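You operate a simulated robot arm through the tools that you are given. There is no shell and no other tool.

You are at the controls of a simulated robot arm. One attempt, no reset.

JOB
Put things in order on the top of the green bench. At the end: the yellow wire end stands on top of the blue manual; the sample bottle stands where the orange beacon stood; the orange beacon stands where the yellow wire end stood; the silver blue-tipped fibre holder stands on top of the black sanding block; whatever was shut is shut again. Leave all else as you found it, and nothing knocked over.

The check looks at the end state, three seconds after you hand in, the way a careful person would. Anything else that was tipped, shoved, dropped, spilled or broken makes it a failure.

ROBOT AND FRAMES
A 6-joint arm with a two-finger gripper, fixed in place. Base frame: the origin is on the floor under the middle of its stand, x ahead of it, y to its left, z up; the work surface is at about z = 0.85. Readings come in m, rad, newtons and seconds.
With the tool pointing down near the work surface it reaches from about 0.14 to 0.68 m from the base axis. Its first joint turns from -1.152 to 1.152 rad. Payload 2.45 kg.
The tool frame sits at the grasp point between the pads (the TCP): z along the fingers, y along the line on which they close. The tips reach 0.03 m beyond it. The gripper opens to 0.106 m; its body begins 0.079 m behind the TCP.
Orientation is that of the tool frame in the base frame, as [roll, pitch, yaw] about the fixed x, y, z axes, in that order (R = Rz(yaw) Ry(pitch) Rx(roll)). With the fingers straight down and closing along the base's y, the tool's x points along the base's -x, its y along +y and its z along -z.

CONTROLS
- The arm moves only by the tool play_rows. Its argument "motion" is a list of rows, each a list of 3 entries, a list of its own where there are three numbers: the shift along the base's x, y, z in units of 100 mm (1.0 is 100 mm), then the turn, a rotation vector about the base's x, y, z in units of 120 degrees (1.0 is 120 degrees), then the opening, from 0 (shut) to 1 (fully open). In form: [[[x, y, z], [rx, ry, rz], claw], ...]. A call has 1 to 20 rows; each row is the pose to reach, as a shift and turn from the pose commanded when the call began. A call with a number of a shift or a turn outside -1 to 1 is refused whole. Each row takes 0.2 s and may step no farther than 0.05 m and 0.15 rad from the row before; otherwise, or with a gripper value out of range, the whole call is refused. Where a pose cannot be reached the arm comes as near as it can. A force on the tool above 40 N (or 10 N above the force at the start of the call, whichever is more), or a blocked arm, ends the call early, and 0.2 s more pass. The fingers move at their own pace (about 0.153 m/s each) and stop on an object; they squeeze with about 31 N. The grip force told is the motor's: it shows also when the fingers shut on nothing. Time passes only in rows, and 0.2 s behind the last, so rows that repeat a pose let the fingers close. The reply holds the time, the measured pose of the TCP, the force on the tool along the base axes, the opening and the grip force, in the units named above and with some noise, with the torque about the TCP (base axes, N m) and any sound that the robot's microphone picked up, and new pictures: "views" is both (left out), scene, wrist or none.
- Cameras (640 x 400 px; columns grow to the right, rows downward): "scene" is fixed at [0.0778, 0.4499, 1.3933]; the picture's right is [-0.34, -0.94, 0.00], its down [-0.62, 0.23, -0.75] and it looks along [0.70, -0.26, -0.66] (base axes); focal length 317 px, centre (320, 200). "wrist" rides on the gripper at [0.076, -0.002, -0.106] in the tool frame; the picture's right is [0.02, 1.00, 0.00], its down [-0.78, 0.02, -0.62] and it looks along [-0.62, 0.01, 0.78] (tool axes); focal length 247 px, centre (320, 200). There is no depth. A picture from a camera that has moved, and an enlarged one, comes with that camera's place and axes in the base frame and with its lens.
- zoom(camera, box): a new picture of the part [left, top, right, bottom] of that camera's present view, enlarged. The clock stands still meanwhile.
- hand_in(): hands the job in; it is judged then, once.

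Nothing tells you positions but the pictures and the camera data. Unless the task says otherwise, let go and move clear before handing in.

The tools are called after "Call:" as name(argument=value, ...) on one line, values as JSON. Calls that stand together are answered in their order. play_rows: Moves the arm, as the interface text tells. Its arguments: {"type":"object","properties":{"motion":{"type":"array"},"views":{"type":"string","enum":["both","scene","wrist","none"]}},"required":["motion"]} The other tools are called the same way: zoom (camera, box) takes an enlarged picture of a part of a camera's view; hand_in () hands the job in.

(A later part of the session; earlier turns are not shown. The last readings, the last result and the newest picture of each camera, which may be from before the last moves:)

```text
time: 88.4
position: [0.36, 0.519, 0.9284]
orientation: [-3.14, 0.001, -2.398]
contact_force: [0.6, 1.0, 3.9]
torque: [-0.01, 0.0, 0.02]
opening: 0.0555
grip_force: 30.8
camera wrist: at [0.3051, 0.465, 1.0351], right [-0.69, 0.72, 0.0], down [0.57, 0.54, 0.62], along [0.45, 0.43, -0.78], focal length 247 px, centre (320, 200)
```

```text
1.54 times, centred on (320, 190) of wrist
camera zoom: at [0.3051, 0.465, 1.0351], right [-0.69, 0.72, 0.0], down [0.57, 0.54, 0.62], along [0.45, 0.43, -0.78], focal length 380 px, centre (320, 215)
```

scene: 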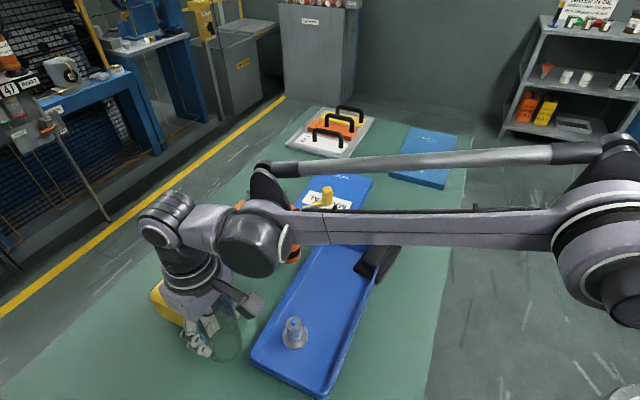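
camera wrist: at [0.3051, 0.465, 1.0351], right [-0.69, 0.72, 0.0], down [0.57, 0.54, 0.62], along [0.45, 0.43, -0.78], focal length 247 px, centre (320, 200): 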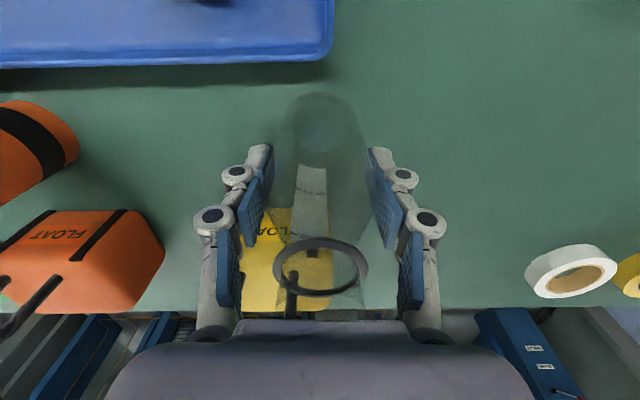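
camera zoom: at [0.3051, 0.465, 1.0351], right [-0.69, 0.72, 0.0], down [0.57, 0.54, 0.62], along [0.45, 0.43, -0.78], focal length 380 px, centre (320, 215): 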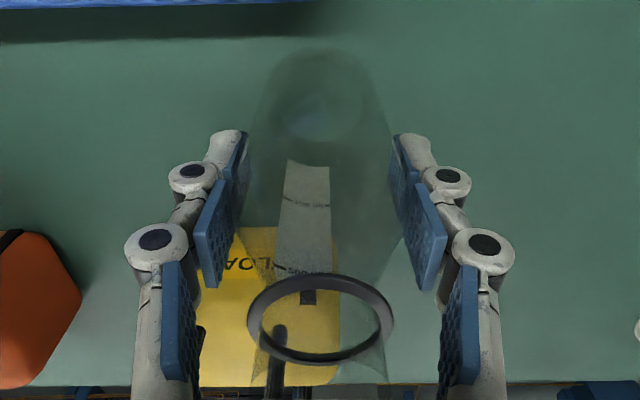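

The bottle is gripped at 55 mm. I'll lift slowly a couple of centimetres and check that it comes along.

Call:
play_rows(motion=[[[0, 0, 0.02], [0, 0, 0], 0.4], [[0, 0, 0.05], [0, 0, 0], 0.4], [[0, 0, 0.09], [0, 0, 0], 0.4], [[0, 0, 0.14], [0, 0, 0], 0.4], [[0, 0, 0.2], [0, 0, 0], 0.4]])

Call:
zoom(camera="wrist", box=[180, 60, 460, 320])

Call:
zoom(camera="scene", box=[170, 260, 270, 370])

```text
time: 89.6
position: [0.3609, 0.5188, 0.9478]
orientation: [3.141, 0.001, -2.398]
contact_force: [0.2, -0.3, 0.2]
torque: [-0.01, 0.0, -0.03]
opening: 0.0555
grip_force: 31.1
camera wrist: at [0.3056, 0.4655, 1.0548], right [-0.69, 0.72, 0.0], down [0.57, 0.54, 0.62], along [0.45, 0.43, -0.78], focal length 247 px, centre (320, 200)
```

scene: 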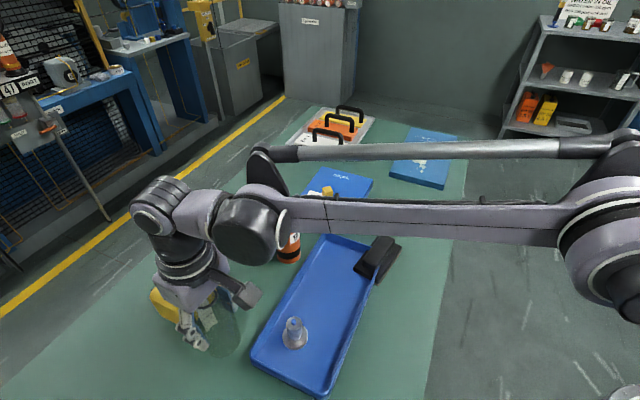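
wrist: 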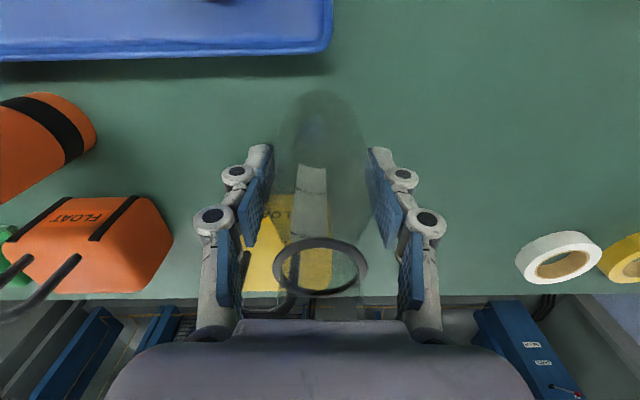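

```text
1.54 times, centred on (320, 190) of wrist
camera zoom: at [0.3056, 0.4655, 1.0548], right [-0.69, 0.72, 0.0], down [0.57, 0.54, 0.62], along [0.45, 0.43, -0.78], focal length 380 px, centre (320, 215)
```

zoom: 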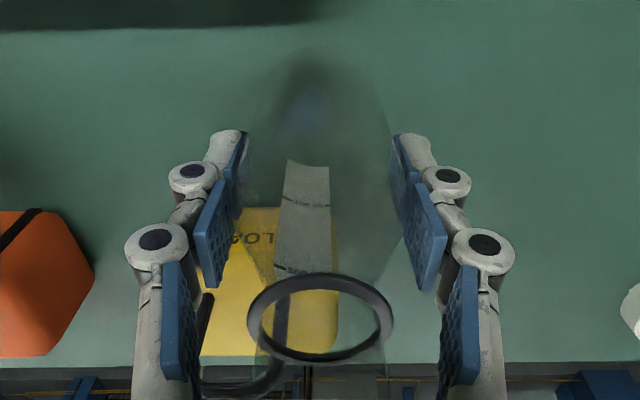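

```text
3.64 times, centred on (220, 315) of scene
camera zoom: at [0.0778, 0.4499, 1.3933], right [-0.34, -0.94, 0.0], down [-0.62, 0.23, -0.75], along [0.7, -0.26, -0.66], focal length 1152 px, centre (684, -218)
```

zoom: 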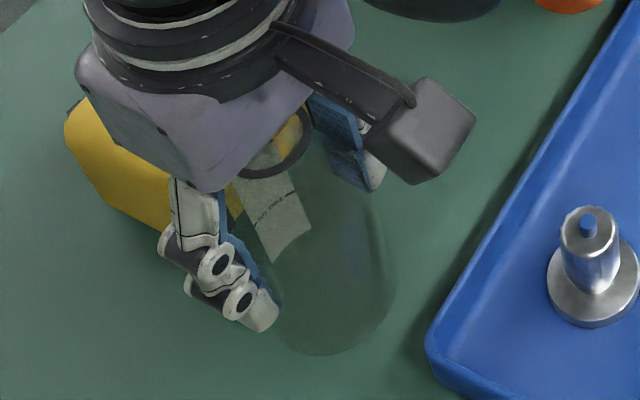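

The bottle follows the hand. I'll raise it to a safe height and carry it toward the beacon's old spot.

Call:
play_rows(motion=[[[0, 0, 0.1], [0, 0, 0], 0.4], [[0, 0, 0.25], [0, 0, 0], 0.4], [[0, 0, 0.4], [0, 0, 0], 0.4], [[0, 0, 0.55], [0, 0, 0], 0.4], [[0, 0, 0.7], [0, 0, 0], 0.4], [[0, 0, 0.85], [0, 0, 0], 0.4], [[0, 0, 1.0], [0, 0, 0], 0.4]], views="wrist")

Call:
play_rows(motion=[[[0.02, -0.05, 0.15], [0, 0, 0], 0.4], [[0.06, -0.17, 0.3], [0, 0, 0], 0.4], [[0.11, -0.32, 0.45], [0, 0, 0], 0.4], [[0.17, -0.5, 0.55], [0, 0, 0], 0.4], [[0.23, -0.68, 0.6], [0, 0, 0], 0.4], [[0.29, -0.86, 0.6], [0, 0, 0], 0.4], [[0.33, -0.97, 0.6], [0, 0, 0], 0.4]], views="both")

```text
time: 91.2
position: [0.3641, 0.5185, 1.0498]
orientation: [-3.141, 0.0, -2.399]
contact_force: [-0.6, -0.1, -0.8]
torque: [0.01, -0.01, 0.0]
opening: 0.0553
grip_force: 31.1
camera wrist: at [0.3066, 0.4658, 1.1554], right [-0.69, 0.72, 0.0], down [0.57, 0.54, 0.62], along [0.45, 0.43, -0.78], focal length 247 px, centre (320, 200)
```

wrist: 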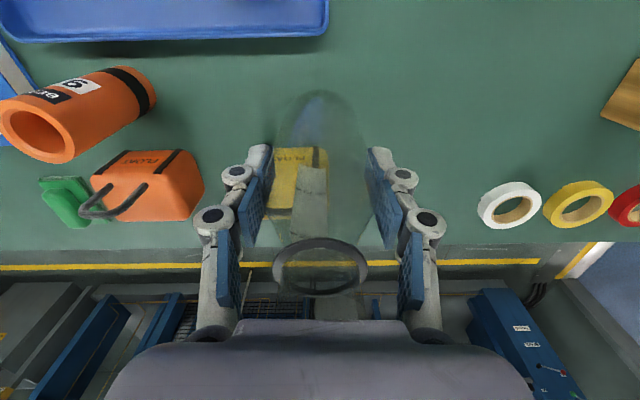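

```text
time: 92.8
position: [0.3946, 0.4215, 1.1074]
orientation: [3.141, -0.001, -2.398]
contact_force: [-0.1, 0.1, -0.6]
torque: [-0.02, -0.02, 0.0]
opening: 0.0555
grip_force: 31.1
camera wrist: at [0.3399, 0.3686, 1.2152], right [-0.69, 0.72, 0.0], down [0.57, 0.54, 0.62], along [0.45, 0.43, -0.78], focal length 247 px, centre (320, 200)
```

scene: 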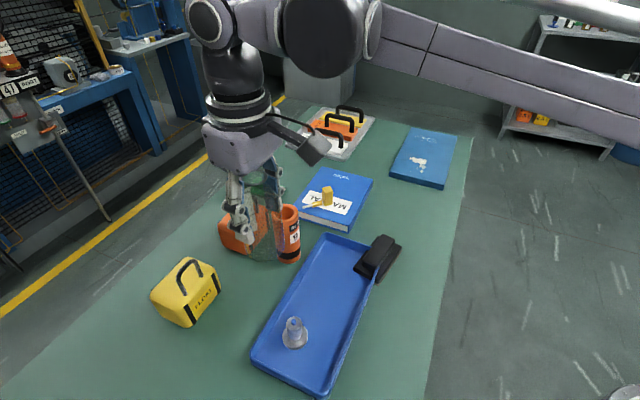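
wrist: 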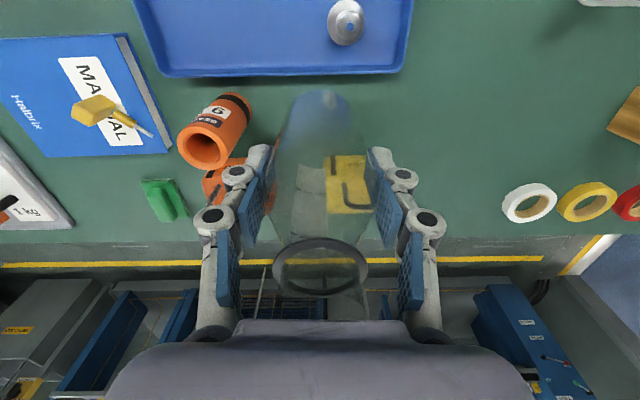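

The carry is steady. I'll continue in stages toward (0.529, 0.035).

Call:
play_rows(motion=[[[0.06, -0.17, 0], [0, 0, 0], 0.4], [[0.12, -0.34, 0], [0, 0, 0], 0.4], [[0.18, -0.52, 0], [0, 0, 0], 0.4], [[0.25, -0.7, 0], [0, 0, 0], 0.4], [[0.31, -0.88, 0], [0, 0, 0], 0.4], [[0.339, -0.97, 0], [0, 0, 0], 0.4]], views="none")

Call:
play_rows(motion=[[[0.06, -0.17, 0], [0, 0, 0], 0.4], [[0.12, -0.34, 0], [0, 0, 0], 0.4], [[0.18, -0.52, 0], [0, 0, 0], 0.4], [[0.25, -0.7, 0], [0, 0, 0], 0.4], [[0.31, -0.88, 0], [0, 0, 0], 0.4], [[0.339, -0.97, 0], [0, 0, 0], 0.4]], views="scene")

Call:
play_rows(motion=[[[0.06, -0.17, 0], [0, 0, 0], 0.4], [[0.12, -0.34, 0], [0, 0, 0], 0.4], [[0.18, -0.52, 0], [0, 0, 0], 0.4], [[0.25, -0.7, 0], [0, 0, 0], 0.4], [[0.31, -0.88, 0], [0, 0, 0], 0.4], [[0.339, -0.97, 0], [0, 0, 0], 0.4]], views="none")

Call:
play_rows(motion=[[[0.06, -0.17, 0], [0, 0, 0], 0.4], [[0.12, -0.34, 0], [0, 0, 0], 0.4], [[0.18, -0.52, 0], [0, 0, 0], 0.4], [[0.25, -0.7, 0], [0, 0, 0], 0.4], [[0.31, -0.88, 0], [0, 0, 0], 0.4], [[0.337, -0.97, 0], [0, 0, 0], 0.4], [[0.337, -0.97, 0], [0, 0, 0], 0.4]], views="both")

```text
time: 94.2
position: [0.4276, 0.3242, 1.1073]
orientation: [-3.14, -0.001, -2.398]
contact_force: [-0.3, -0.2, -0.7]
torque: [-0.04, 0.01, 0.0]
opening: 0.0554
grip_force: 30.1
```

```text
time: 95.6
position: [0.4623, 0.2276, 1.1079]
orientation: [3.142, 0.0, -2.398]
contact_force: [-0.3, -0.8, -0.7]
torque: [0.0, 0.05, 0.01]
opening: 0.0553
grip_force: 31.3
```

scene: 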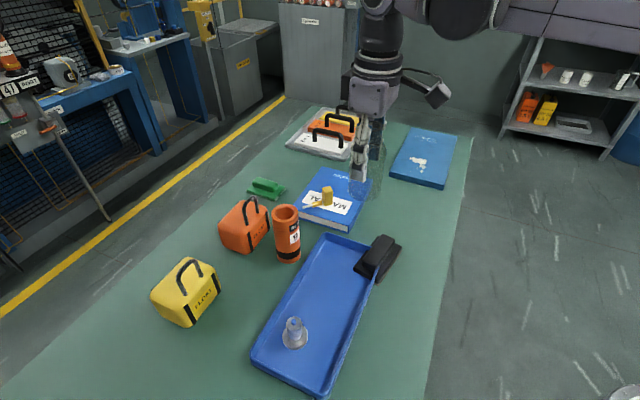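

```text
time: 97.0
position: [0.4956, 0.1305, 1.108]
orientation: [-3.141, -0.001, -2.399]
contact_force: [0.0, 0.7, -0.3]
torque: [0.02, 0.01, -0.01]
opening: 0.0555
grip_force: 31.2
```

```text
time: 98.6
position: [0.5313, 0.0336, 1.1085]
orientation: [-3.141, -0.001, -2.4]
contact_force: [0.1, -0.6, -0.2]
torque: [-0.01, -0.03, -0.01]
opening: 0.0556
grip_force: 31.3
camera wrist: at [0.4751, -0.0188, 1.2146], right [-0.69, 0.72, 0.0], down [0.57, 0.54, 0.62], along [0.45, 0.43, -0.78], focal length 247 px, centre (320, 200)
```

scene: 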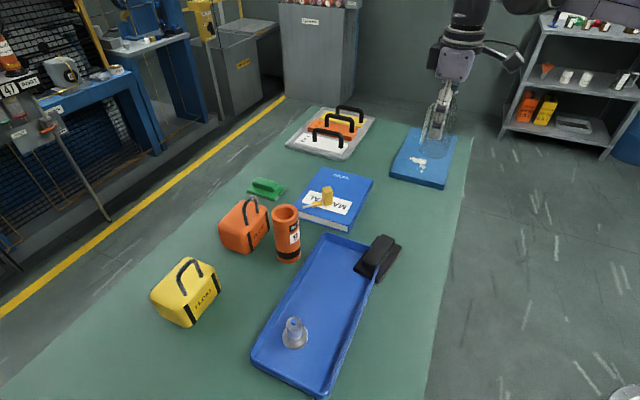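
wrist: 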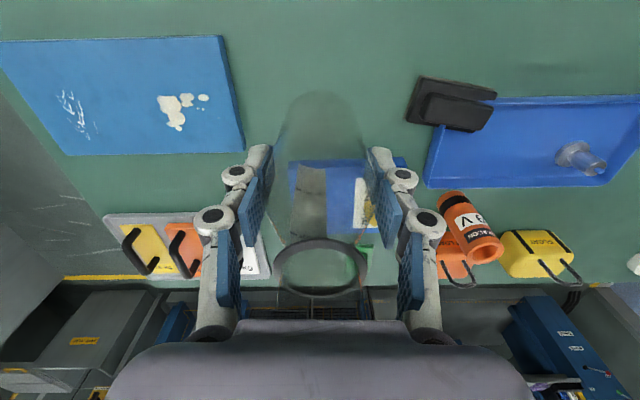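

The bottle is over the beacon's old spot. Next I'll lower it in stages.

Call:
play_rows(motion=[[[0, 0, -0.15], [0, 0, 0], 0.4], [[0, 0, -0.35], [0, 0, 0], 0.4], [[0, 0, -0.55], [0, 0, 0], 0.4], [[0, 0, -0.75], [0, 0, 0], 0.4], [[0, 0, -0.95], [0, 0, 0], 0.4], [[0, 0, -1.0], [0, 0, 0], 0.4]], views="none")

Call:
play_rows(motion=[[[0, 0, -0.15], [0, 0, 0], 0.4], [[0, 0, -0.3], [0, 0, 0], 0.4], [[0, 0, -0.45], [0, 0, 0], 0.4], [[0, 0, -0.58], [0, 0, 0], 0.4], [[0, 0, -0.68], [0, 0, 0], 0.4], [[0, 0, -0.74], [0, 0, 0], 0.4], [[0, 0, -0.77], [0, 0, 0], 0.4], [[0, 0, -0.77], [0, 0, 0], 0.4]], views="both")

Call:
zoom(camera="scene", box=[370, 110, 480, 240])

```text
time: 100.0
position: [0.5297, 0.0328, 1.0083]
orientation: [-3.14, -0.001, -2.397]
contact_force: [0.7, -0.2, -0.5]
torque: [0.0, 0.0, 0.0]
opening: 0.0553
grip_force: 30.8
```

```text
time: 101.8
position: [0.5299, 0.0339, 0.9312]
orientation: [3.141, -0.003, -2.399]
contact_force: [-1.0, -0.4, -0.4]
torque: [-0.03, 0.0, 0.01]
opening: 0.0552
grip_force: 31.0
camera wrist: at [0.4735, -0.0196, 1.0377], right [-0.69, 0.72, 0.0], down [0.57, 0.54, 0.62], along [0.45, 0.43, -0.78], focal length 247 px, centre (320, 200)
```

scene: 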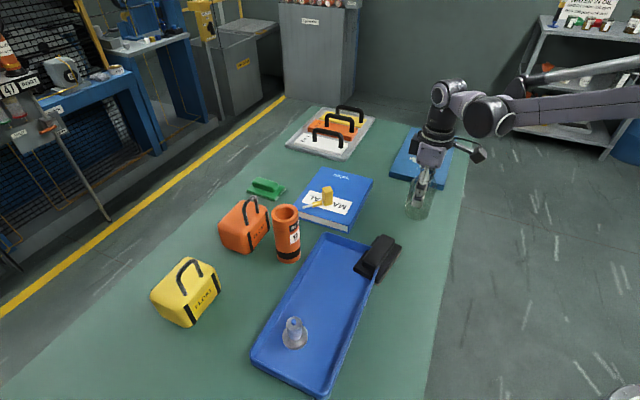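
wrist: 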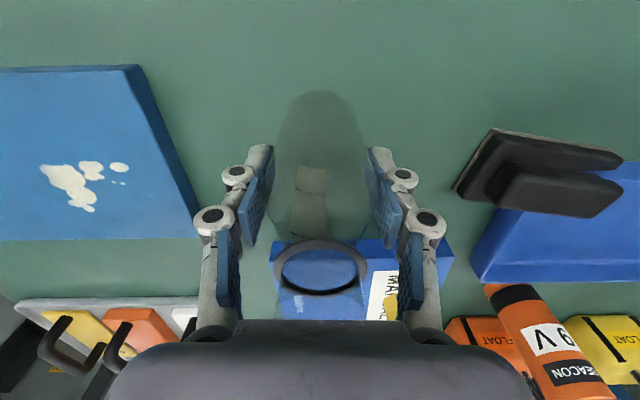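

```text
3.08 times, centred on (425, 175) of scene
camera zoom: at [0.0779, 0.4499, 1.3933], right [-0.34, -0.94, 0.0], down [-0.62, 0.23, -0.75], along [0.7, -0.26, -0.66], focal length 975 px, centre (-3, 277)
```

zoom: 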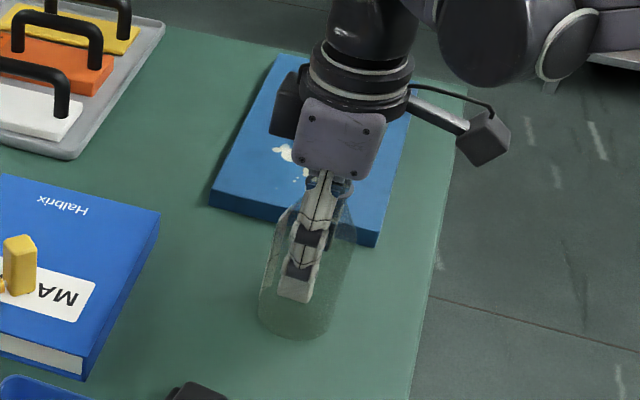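

Nearly down. I'll feel for the bench in half-millimetre steps.

Call:
play_rows(motion=[[[0, 0, -0.008], [0, 0, 0], 0.4], [[0, 0, -0.016], [0, 0, 0], 0.4], [[0, 0, -0.016], [0, 0, 0], 0.4]], views="none")

Call:
play_rows(motion=[[[0, 0, -0.006], [0, 0, 0], 0.4], [[0, 0, -0.012], [0, 0, 0], 0.4], [[0, 0, -0.012], [0, 0, 0], 0.4]], views="none")

```text
time: 102.6
position: [0.5306, 0.0337, 0.9295]
orientation: [3.141, 0.001, -2.399]
contact_force: [0.3, 0.0, -0.5]
torque: [0.0, 0.02, 0.0]
opening: 0.0554
grip_force: 31.4
```

```text
time: 103.4
position: [0.5297, 0.0351, 0.9281]
orientation: [3.141, 0.0, -2.398]
contact_force: [-0.5, -1.1, 0.7]
torque: [-0.03, 0.01, -0.01]
opening: 0.0553
grip_force: 30.5
```

Call:
play_rows(motion=[[[0, 0, -0.005], [0, 0, 0], 0.4], [[0, 0, -0.01], [0, 0, 0], 0.4], [[0, 0, -0.01], [0, 0, 0], 0.4]], views="none")

```text
time: 104.2
position: [0.5297, 0.0346, 0.9284]
orientation: [-3.142, 0.001, -2.399]
contact_force: [2.6, 2.0, 23.0]
torque: [0.05, -0.11, 0.04]
opening: 0.0555
grip_force: 31.1
```

The bottle is touching down. I'll ease the pressure and open slowly.

Call:
play_rows(motion=[[[0, 0, 0.005], [0, 0, 0], 0.4], [[0, 0, 0.009], [0, 0, 0], 0.48], [[0, 0, 0.009], [0, 0, 0], 0.51], [[0, 0, 0.009], [0, 0, 0], 0.53], [[0, 0, 0.009], [0, 0, 0], 0.56], [[0, 0, 0.009], [0, 0, 0], 0.62], [[0, 0, 0.009], [0, 0, 0], 0.72], [[0, 0, 0.009], [0, 0, 0], 0.85], [[0, 0, 0.009], [0, 0, 0], 0.95]])

Call:
zoom(camera="scene", box=[370, 110, 480, 240])

```text
time: 106.2
position: [0.5302, 0.0338, 0.9297]
orientation: [-3.14, -0.001, -2.397]
contact_force: [0.2, -0.2, 0.8]
torque: [0.0, -0.02, 0.02]
opening: 0.1006
grip_force: 0.0
camera wrist: at [0.4743, -0.0201, 1.0355], right [-0.69, 0.72, 0.0], down [0.57, 0.54, 0.62], along [0.45, 0.43, -0.78], focal length 247 px, centre (320, 200)
```

scene: 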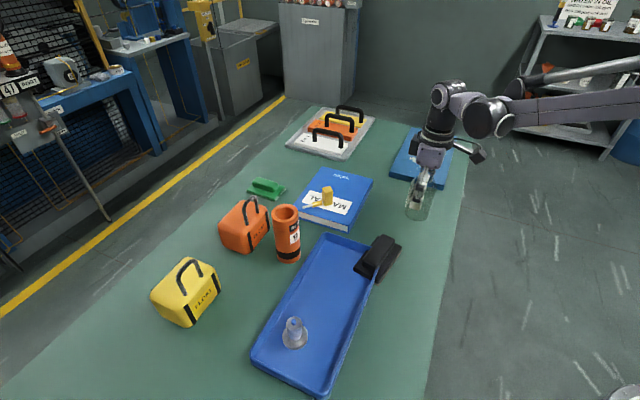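
wrist: 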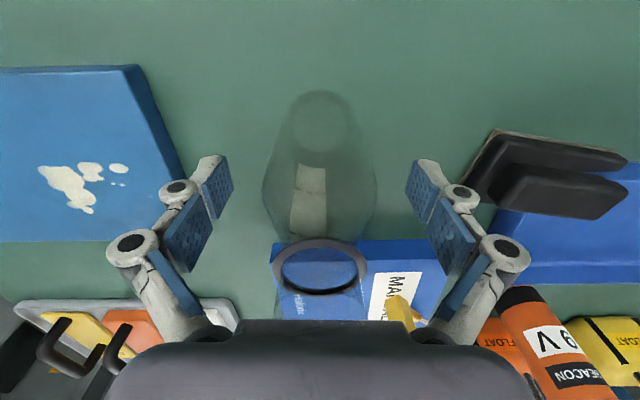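

```text
3.08 times, centred on (425, 175) of scene
camera zoom: at [0.0778, 0.4499, 1.3933], right [-0.34, -0.94, 0.0], down [-0.62, 0.23, -0.75], along [0.7, -0.26, -0.66], focal length 975 px, centre (-3, 277)
```

zoom: 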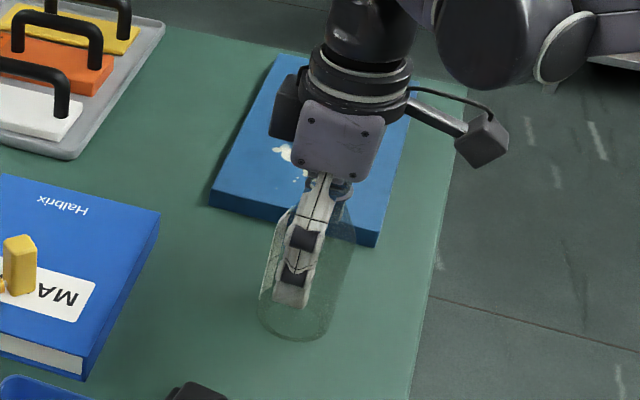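

The bottle stands where the beacon was. I'll rise straight up clear of it.

Call:
play_rows(motion=[[[0, 0, 0.1], [0, 0, 0], 0.95], [[0, 0, 0.3], [0, 0, 0], 0.95], [[0, 0, 0.5], [0, 0, 0], 0.95], [[0, 0, 0.75], [0, 0, 0], 0.95], [[0, 0, 1.0], [0, 0, 0], 0.95]], views="wrist")

Call:
play_rows(motion=[[[-0.1, 0.1, 0.3], [0, 0, 0], 0.8], [[-0.3, 0.35, 0.6], [0, 0, 0], 0.6], [[-0.55, 0.65, 0.9], [0, 0, 0], 0.5], [[-0.75, 0.95, 0.9], [0, 0, 0], 0.45], [[-0.75, 0.95, 0.9], [0, 0, 0], 0.45]], views="both")

```text
time: 107.4
position: [0.5303, 0.0331, 1.0277]
orientation: [3.14, 0.001, -2.399]
contact_force: [-0.1, 0.3, -0.3]
torque: [0.01, 0.0, 0.03]
opening: 0.1008
grip_force: 0.1
camera wrist: at [0.4747, -0.02, 1.1351], right [-0.69, 0.72, 0.0], down [0.57, 0.54, 0.62], along [0.45, 0.43, -0.78], focal length 247 px, centre (320, 200)
```

wrist: 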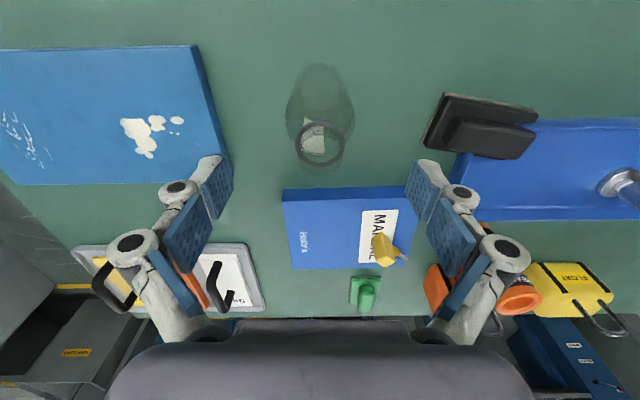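

```text
time: 108.6
position: [0.4541, 0.1265, 1.1177]
orientation: [-3.142, 0.0, -2.399]
contact_force: [-0.7, -0.4, -0.3]
torque: [0.01, 0.05, -0.01]
opening: 0.0476
grip_force: 0.0
camera wrist: at [0.398, 0.0732, 1.2239], right [-0.69, 0.72, 0.0], down [0.57, 0.54, 0.62], along [0.45, 0.43, -0.78], focal length 247 px, centre (320, 200)
```

scene: 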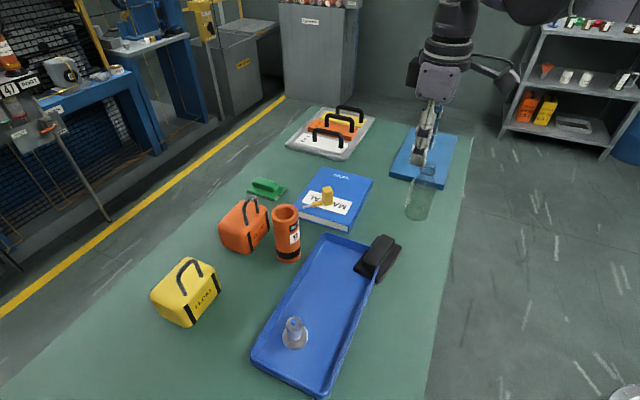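
wrist: 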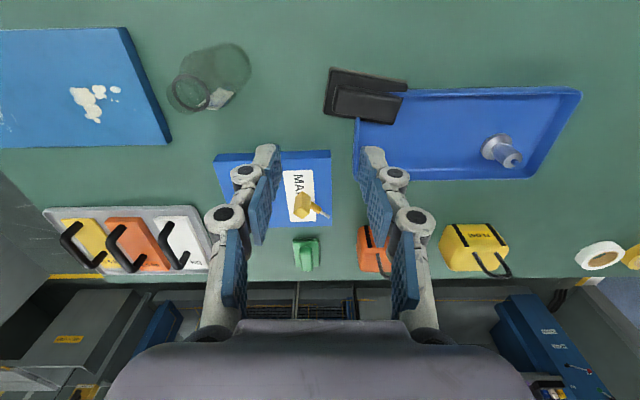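

All is well so far: bottle, beacon and wire end are standing. I'll zoom on the black block and the fibre holder from here.

Call:
zoom(camera="wrist", box=[310, 50, 420, 135])

Call:
zoom(camera="wrist", box=[460, 110, 560, 190])

Call:
zoom(camera="scene", box=[180, 150, 460, 350])

```text
4.71 times, centred on (365, 92) of wrist
camera zoom: at [0.398, 0.0732, 1.2239], right [-0.69, 0.72, 0.0], down [0.57, 0.54, 0.62], along [0.45, 0.43, -0.78], focal length 1162 px, centre (108, 706)
```

zoom: 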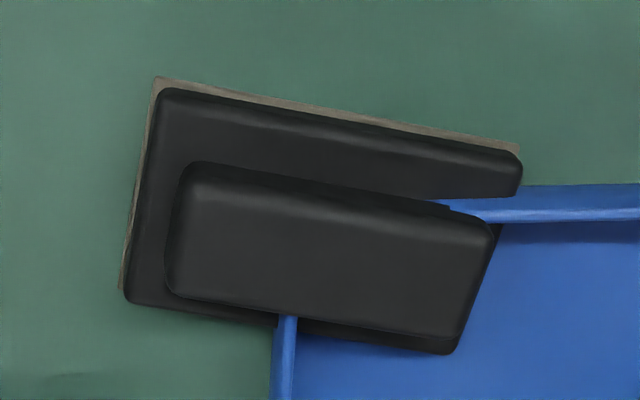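

```text
5.00 times, centred on (510, 150) of wrist
camera zoom: at [0.398, 0.0732, 1.2239], right [-0.69, 0.72, 0.0], down [0.57, 0.54, 0.62], along [0.45, 0.43, -0.78], focal length 1235 px, centre (-630, 450)
```

zoom: 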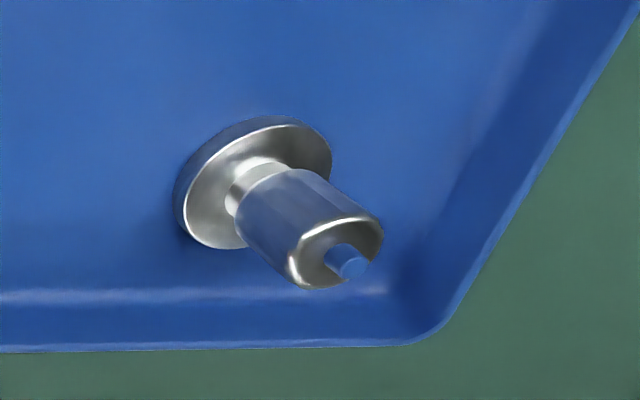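

```text
2.00 times, centred on (320, 250) of scene
camera zoom: at [0.0778, 0.4499, 1.3933], right [-0.34, -0.94, 0.0], down [-0.62, 0.23, -0.75], along [0.7, -0.26, -0.66], focal length 634 px, centre (320, 100)
```

zoom: 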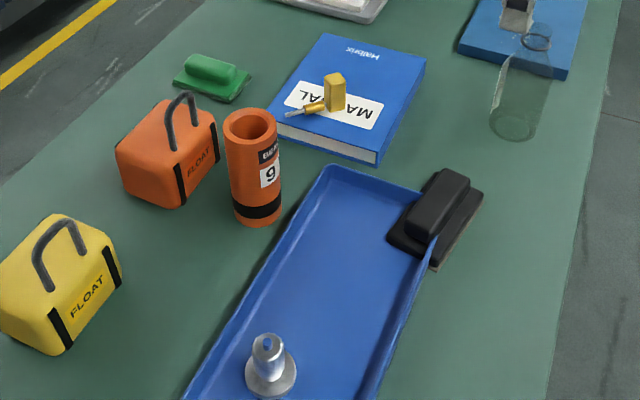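

The block's handle top is centred at about (0.4325, 0.192), z ≈ 0.886. Next I'll fly over to the fibre holder in the tray.

Call:
play_rows(motion=[[[-0.15, 0.3, 0], [0, 0, 0], 0.45], [[-0.3, 0.6, 0], [0, 0, 0], 0.45], [[-0.45, 0.95, 0], [0, 0, 0], 0.45]], views="none")

Call:
play_rows(motion=[[[-0.15, 0.3, 0], [0, 0, 0], 0.45], [[-0.3, 0.6, 0], [0, 0, 0], 0.45], [[-0.45, 0.95, 0], [0, 0, 0], 0.45]], views="none")

Call:
play_rows(motion=[[[-0.15, 0.3, -0.2], [0, 0, 0], 0.45], [[-0.3, 0.6, -0.5], [0, 0, 0], 0.45], [[-0.38, 0.88, -0.85], [0, 0, 0], 0.45], [[-0.38, 0.88, -0.85], [0, 0, 0], 0.45]], views="both")

```text
time: 109.4
position: [0.4099, 0.2214, 1.1182]
orientation: [-3.141, 0.001, -2.4]
contact_force: [-0.1, -0.5, 1.0]
torque: [-0.02, 0.0, -0.02]
opening: 0.048
grip_force: 0.0
```

```text
time: 110.2
position: [0.3676, 0.3197, 1.1195]
orientation: [-3.14, 0.001, -2.399]
contact_force: [0.3, 0.5, -0.5]
torque: [-0.01, -0.02, -0.03]
opening: 0.0478
grip_force: 0.0
```

```text
time: 111.2
position: [0.3263, 0.4066, 1.033]
orientation: [-3.141, -0.001, -2.399]
contact_force: [-0.1, -0.2, -0.4]
torque: [-0.01, -0.01, -0.02]
opening: 0.0474
grip_force: 0.1
camera wrist: at [0.2712, 0.3536, 1.1393], right [-0.69, 0.72, 0.0], down [0.57, 0.54, 0.62], along [0.45, 0.43, -0.78], focal length 247 px, centre (320, 200)
```

scene: 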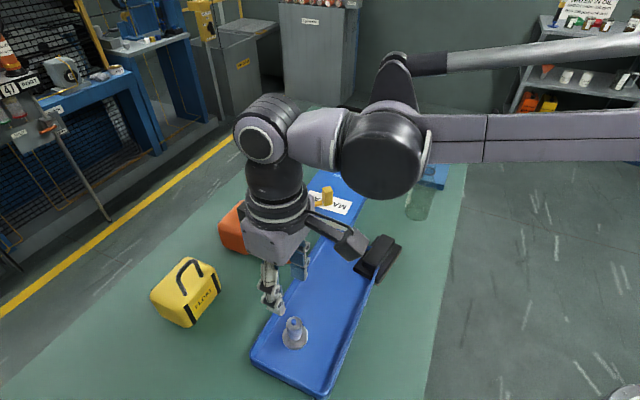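
wrist: 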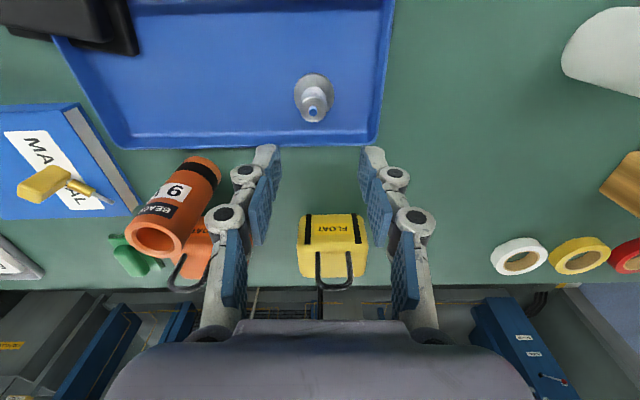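

Call:
zoom(camera="wrist", box=[270, 60, 370, 150])

```text
4.44 times, centred on (320, 105) of wrist
camera zoom: at [0.2712, 0.3536, 1.1393], right [-0.69, 0.72, 0.0], down [0.57, 0.54, 0.62], along [0.45, 0.43, -0.78], focal length 1098 px, centre (320, 622)
```

zoom: 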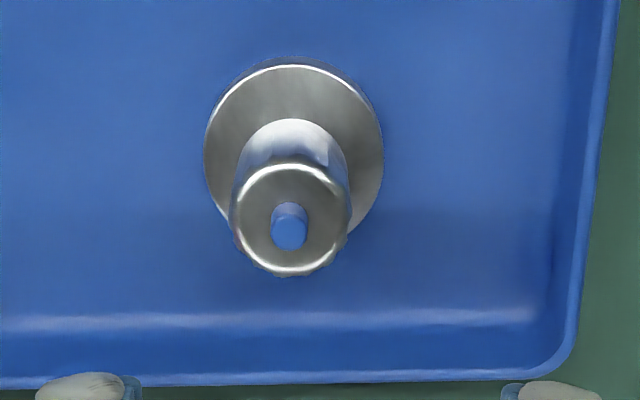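

The holder's centre is at about (0.3313, 0.4012), its top near z = 0.90. I'll shift over it and come down partway.

Call:
play_rows(motion=[[[0.05, -0.055, -0.1], [0, 0, 0], 0.45], [[0.05, -0.055, -0.35], [0, 0, 0], 0.45], [[0.05, -0.055, -0.6], [0, 0, 0], 0.45], [[0.05, -0.055, -0.8], [0, 0, 0], 0.45], [[0.05, -0.055, -0.98], [0, 0, 0], 0.45], [[0.05, -0.055, -0.98], [0, 0, 0], 0.45]])

Call:
zoom(camera="wrist", box=[240, 80, 400, 210])

Call:
zoom(camera="scene", box=[240, 270, 340, 370])

```text
time: 112.6
position: [0.3314, 0.4011, 0.9333]
orientation: [3.141, -0.001, -2.398]
contact_force: [0.1, 0.4, -0.3]
torque: [0.03, 0.0, 0.01]
opening: 0.0479
grip_force: 0.1
camera wrist: at [0.2769, 0.3483, 1.0412], right [-0.69, 0.72, 0.0], down [0.57, 0.54, 0.62], along [0.45, 0.43, -0.78], focal length 247 px, centre (320, 200)
```

scene: 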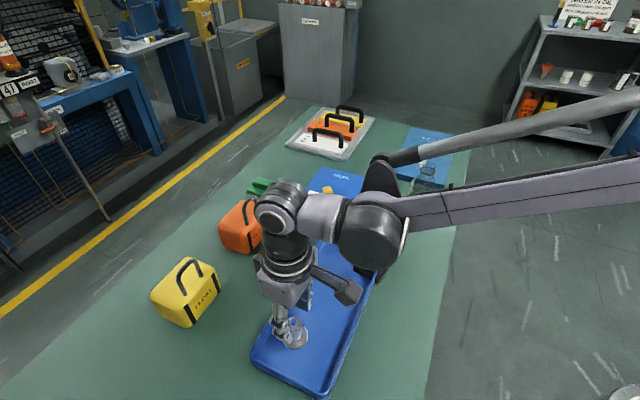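
wrist: 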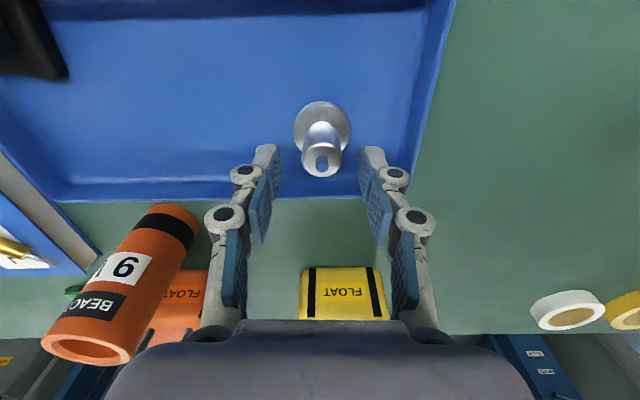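

```text
3.08 times, centred on (320, 145) of wrist
camera zoom: at [0.2769, 0.3483, 1.0412], right [-0.69, 0.72, 0.0], down [0.57, 0.54, 0.62], along [0.45, 0.43, -0.78], focal length 760 px, centre (320, 369)
```

zoom: 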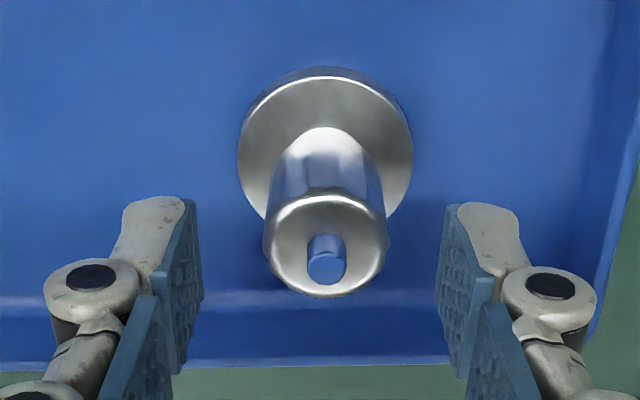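

```text
4.00 times, centred on (290, 320) of scene
camera zoom: at [0.0778, 0.4499, 1.3933], right [-0.34, -0.94, 0.0], down [-0.62, 0.23, -0.75], along [0.7, -0.26, -0.66], focal length 1267 px, centre (440, -280)
```

zoom: 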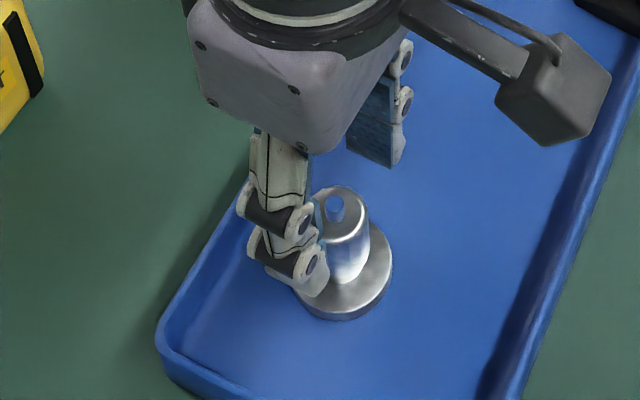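

The barrel is centred between the fingers. I'll descend to grip the barrel just above the base disc and close.

Call:
play_rows(motion=[[[0.015, 0.015, -0.1], [0, 0, 0], 0.45], [[0.015, 0.015, -0.2], [0, 0, 0], 0.45], [[0.015, 0.015, -0.3], [0, 0, 0], 0.45], [[0.015, 0.015, -0.35], [0, 0, 0], 0.45], [[0.015, 0.015, -0.35], [0, 0, 0], 0.45]])

Call:
zoom(camera="scene", box=[240, 270, 340, 370])

Call:
zoom(camera="wrist", box=[240, 100, 400, 230])

```text
time: 113.8
position: [0.332, 0.4033, 0.8995]
orientation: [-3.141, 0.0, -2.398]
contact_force: [0.1, 0.0, 0.3]
torque: [0.03, -0.01, -0.02]
opening: 0.0476
grip_force: 0.0
camera wrist: at [0.2775, 0.3497, 1.0067], right [-0.69, 0.72, 0.0], down [0.57, 0.54, 0.62], along [0.45, 0.43, -0.78], focal length 247 px, centre (320, 200)
```

scene: 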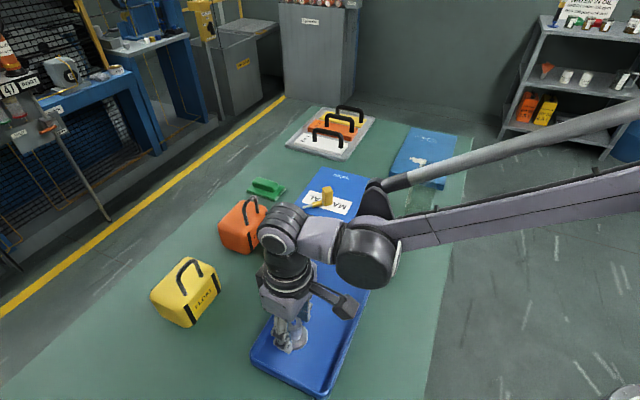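
wrist: 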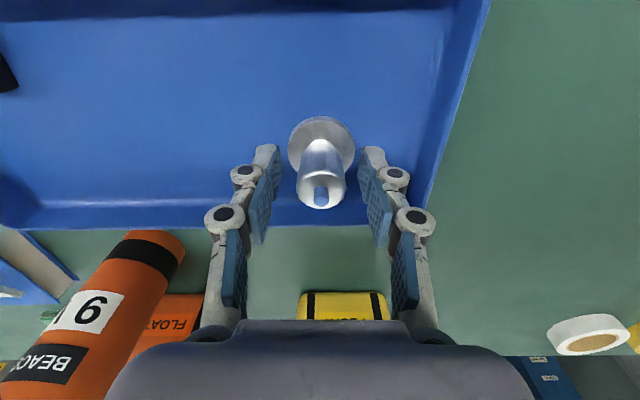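

```text
4.00 times, centred on (290, 320) of scene
camera zoom: at [0.0778, 0.4499, 1.3933], right [-0.34, -0.94, 0.0], down [-0.62, 0.23, -0.75], along [0.7, -0.26, -0.66], focal length 1267 px, centre (440, -280)
```

zoom: 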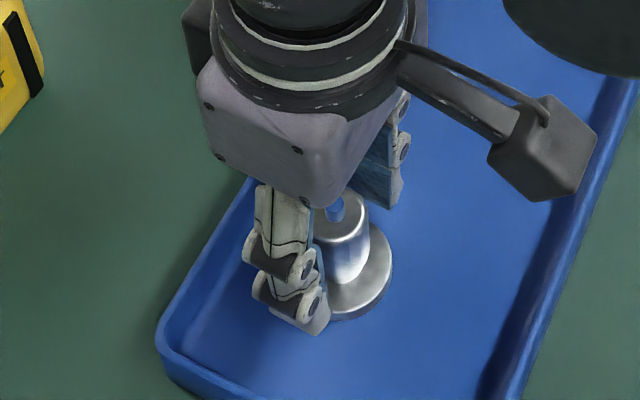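

```text
3.08 times, centred on (320, 165) of wrist
camera zoom: at [0.2775, 0.3497, 1.0067], right [-0.69, 0.72, 0.0], down [0.57, 0.54, 0.62], along [0.45, 0.43, -0.78], focal length 760 px, centre (320, 308)
```

zoom: 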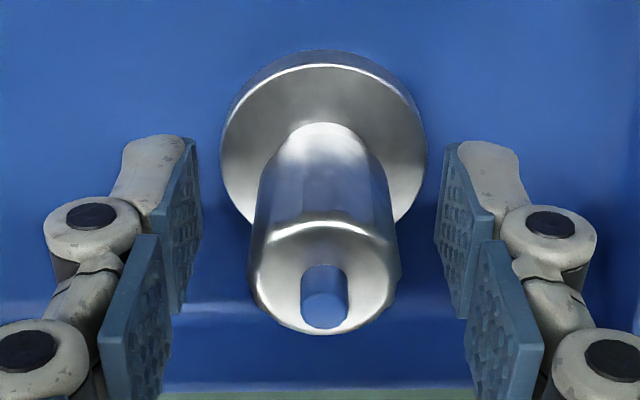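

The barrel sits between the pads. I'll close on it now.

Call:
play_rows(motion=[[[0, 0, 0], [0, 0, 0], 0.38], [[0, 0, 0], [0, 0, 0], 0.32], [[0, 0, 0], [0, 0, 0], 0.27], [[0, 0, 0], [0, 0, 0], 0.23], [[0, 0, 0], [0, 0, 0], 0.18], [[0, 0, 0], [0, 0, 0], 0.1], [[0, 0, 0], [0, 0, 0], 0.05], [[0, 0, 0], [0, 0, 0], 0.05]])

Call:
zoom(camera="wrist", box=[240, 100, 400, 230])

```text
time: 115.6
position: [0.3335, 0.4042, 0.9003]
orientation: [-3.14, 0.001, -2.399]
contact_force: [-0.2, 0.7, 1.2]
torque: [0.03, 0.03, 0.01]
opening: 0.0247
grip_force: 30.7
camera wrist: at [0.2776, 0.3497, 1.0069], right [-0.69, 0.72, 0.0], down [0.57, 0.54, 0.62], along [0.45, 0.43, -0.78], focal length 247 px, centre (320, 200)
```

scene: 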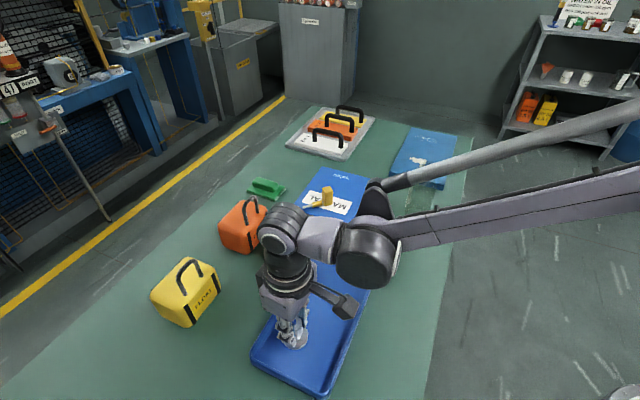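
wrist: 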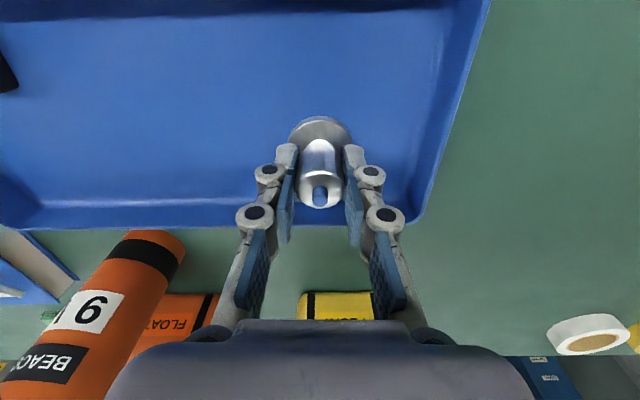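

```text
3.08 times, centred on (320, 165) of wrist
camera zoom: at [0.2776, 0.3497, 1.0069], right [-0.69, 0.72, 0.0], down [0.57, 0.54, 0.62], along [0.45, 0.43, -0.78], focal length 760 px, centre (320, 308)
```

zoom: 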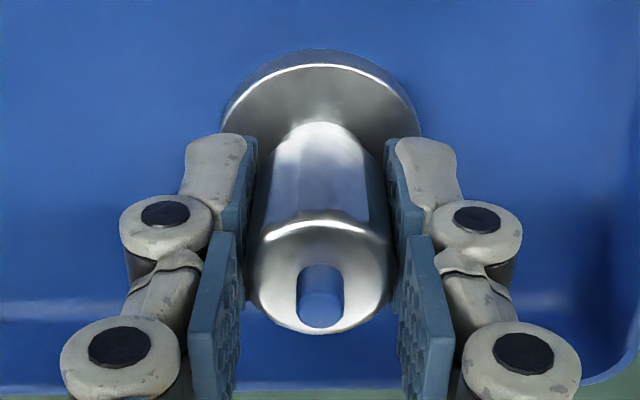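

The barrel is gripped at 24.7 mm. I'll lift slowly and check.

Call:
play_rows(motion=[[[0, 0, 0.02], [0, 0, 0], 0.05], [[0, 0, 0.05], [0, 0, 0], 0.05], [[0, 0, 0.09], [0, 0, 0], 0.05], [[0, 0, 0.14], [0, 0, 0], 0.05], [[0, 0, 0.2], [0, 0, 0], 0.05]])

Call:
zoom(camera="wrist", box=[240, 100, 400, 230])

```text
time: 116.8
position: [0.332, 0.4046, 0.9198]
orientation: [3.14, 0.0, -2.398]
contact_force: [-0.1, -0.1, -1.0]
torque: [0.02, 0.0, 0.0]
opening: 0.0242
grip_force: 30.8
camera wrist: at [0.278, 0.3504, 1.0266], right [-0.69, 0.72, 0.0], down [0.57, 0.54, 0.62], along [0.45, 0.43, -0.78], focal length 247 px, centre (320, 200)
```

scene: 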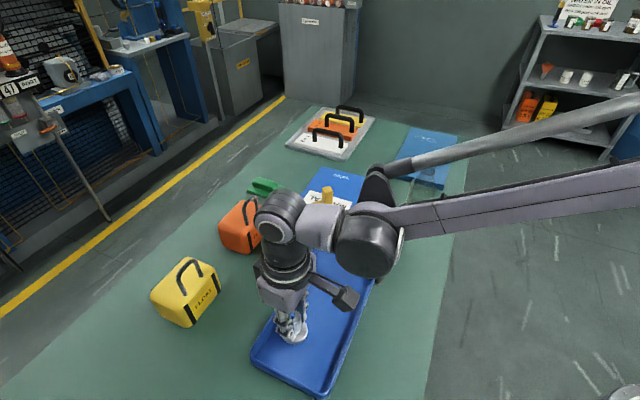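
wrist: 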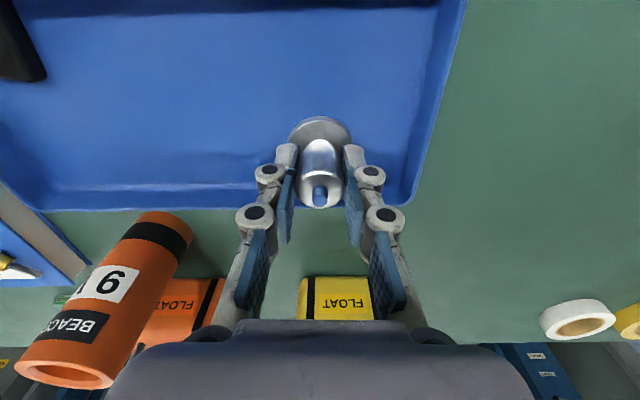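

```text
3.08 times, centred on (320, 165) of wrist
camera zoom: at [0.278, 0.3504, 1.0266], right [-0.69, 0.72, 0.0], down [0.57, 0.54, 0.62], along [0.45, 0.43, -0.78], focal length 760 px, centre (320, 308)
```

zoom: 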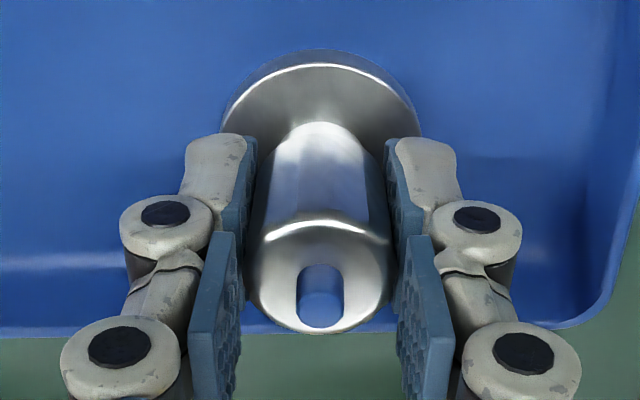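

The holder is lifted cleanly. I'll raise it and carry it toward the black block.

Call:
play_rows(motion=[[[0, 0, 0.1], [0, 0, 0], 0.05], [[0, 0, 0.22], [0, 0, 0], 0.05], [[0, 0, 0.36], [0, 0, 0], 0.05], [[0, 0, 0.5], [0, 0, 0], 0.05], [[0, 0, 0.65], [0, 0, 0], 0.05], [[0.05, -0.1, 0.75], [0, 0, 0], 0.05], [[0.12, -0.25, 0.8], [0, 0, 0], 0.05], [[0.2, -0.42, 0.8], [0, 0, 0], 0.05], [[0.28, -0.59, 0.8], [0, 0, 0], 0.05], [[0.36, -0.76, 0.8], [0, 0, 0], 0.05], [[0.44, -0.93, 0.8], [0, 0, 0], 0.05]], views="wrist")

Call:
play_rows(motion=[[[0.07, -0.15, 0], [0, 0, 0], 0.05], [[0.15, -0.32, 0], [0, 0, 0], 0.05], [[0.23, -0.49, 0], [0, 0, 0], 0.05], [[0.31, -0.66, 0], [0, 0, 0], 0.05], [[0.39, -0.83, 0], [0, 0, 0], 0.05], [[0.44, -0.94, 0], [0, 0, 0], 0.05], [[0.44, -0.94, 0], [0, 0, 0], 0.05]], views="both")

```text
time: 119.2
position: [0.3779, 0.3092, 1.0001]
orientation: [-3.141, -0.001, -2.398]
contact_force: [-0.5, 1.2, -0.8]
torque: [0.01, -0.01, 0.03]
opening: 0.0246
grip_force: 31.4
camera wrist: at [0.3223, 0.2546, 1.1073], right [-0.69, 0.72, 0.0], down [0.57, 0.54, 0.62], along [0.45, 0.43, -0.78], focal length 247 px, centre (320, 200)
```

wrist: 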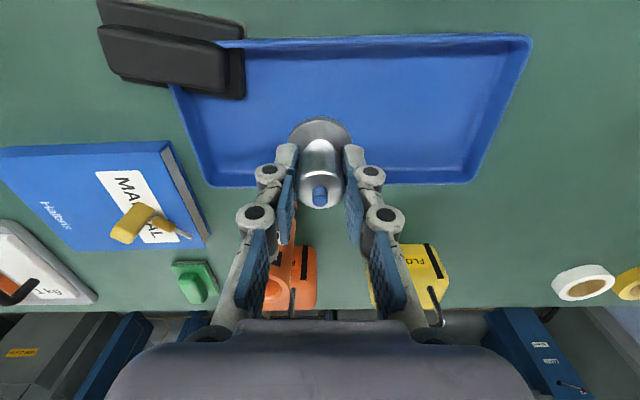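

```text
time: 120.8
position: [0.4203, 0.2152, 1.001]
orientation: [3.141, -0.002, -2.399]
contact_force: [0.5, 0.5, -0.6]
torque: [-0.01, 0.0, 0.0]
opening: 0.0244
grip_force: 31.5
camera wrist: at [0.3653, 0.1621, 1.1073], right [-0.69, 0.72, 0.0], down [0.57, 0.54, 0.62], along [0.45, 0.43, -0.78], focal length 247 px, centre (320, 200)
```

scene: 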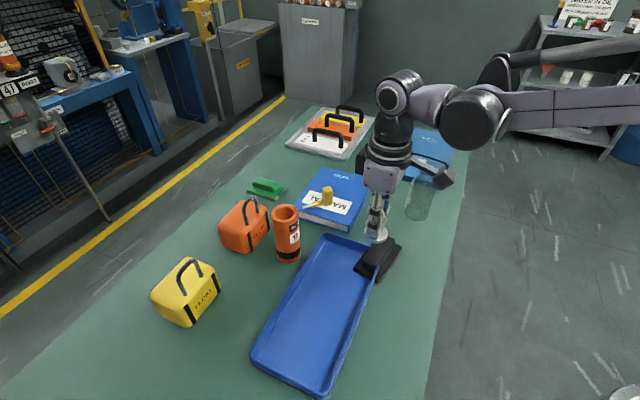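
wrist: 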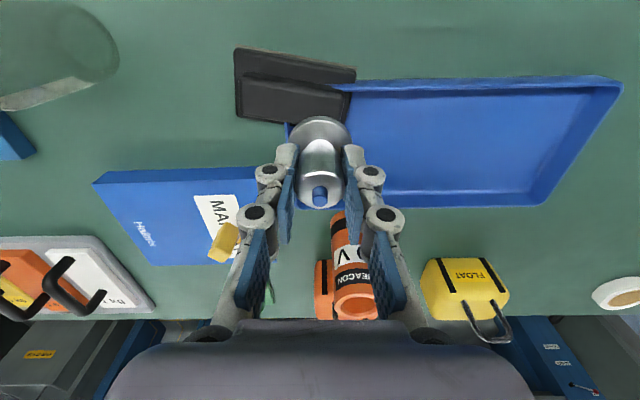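

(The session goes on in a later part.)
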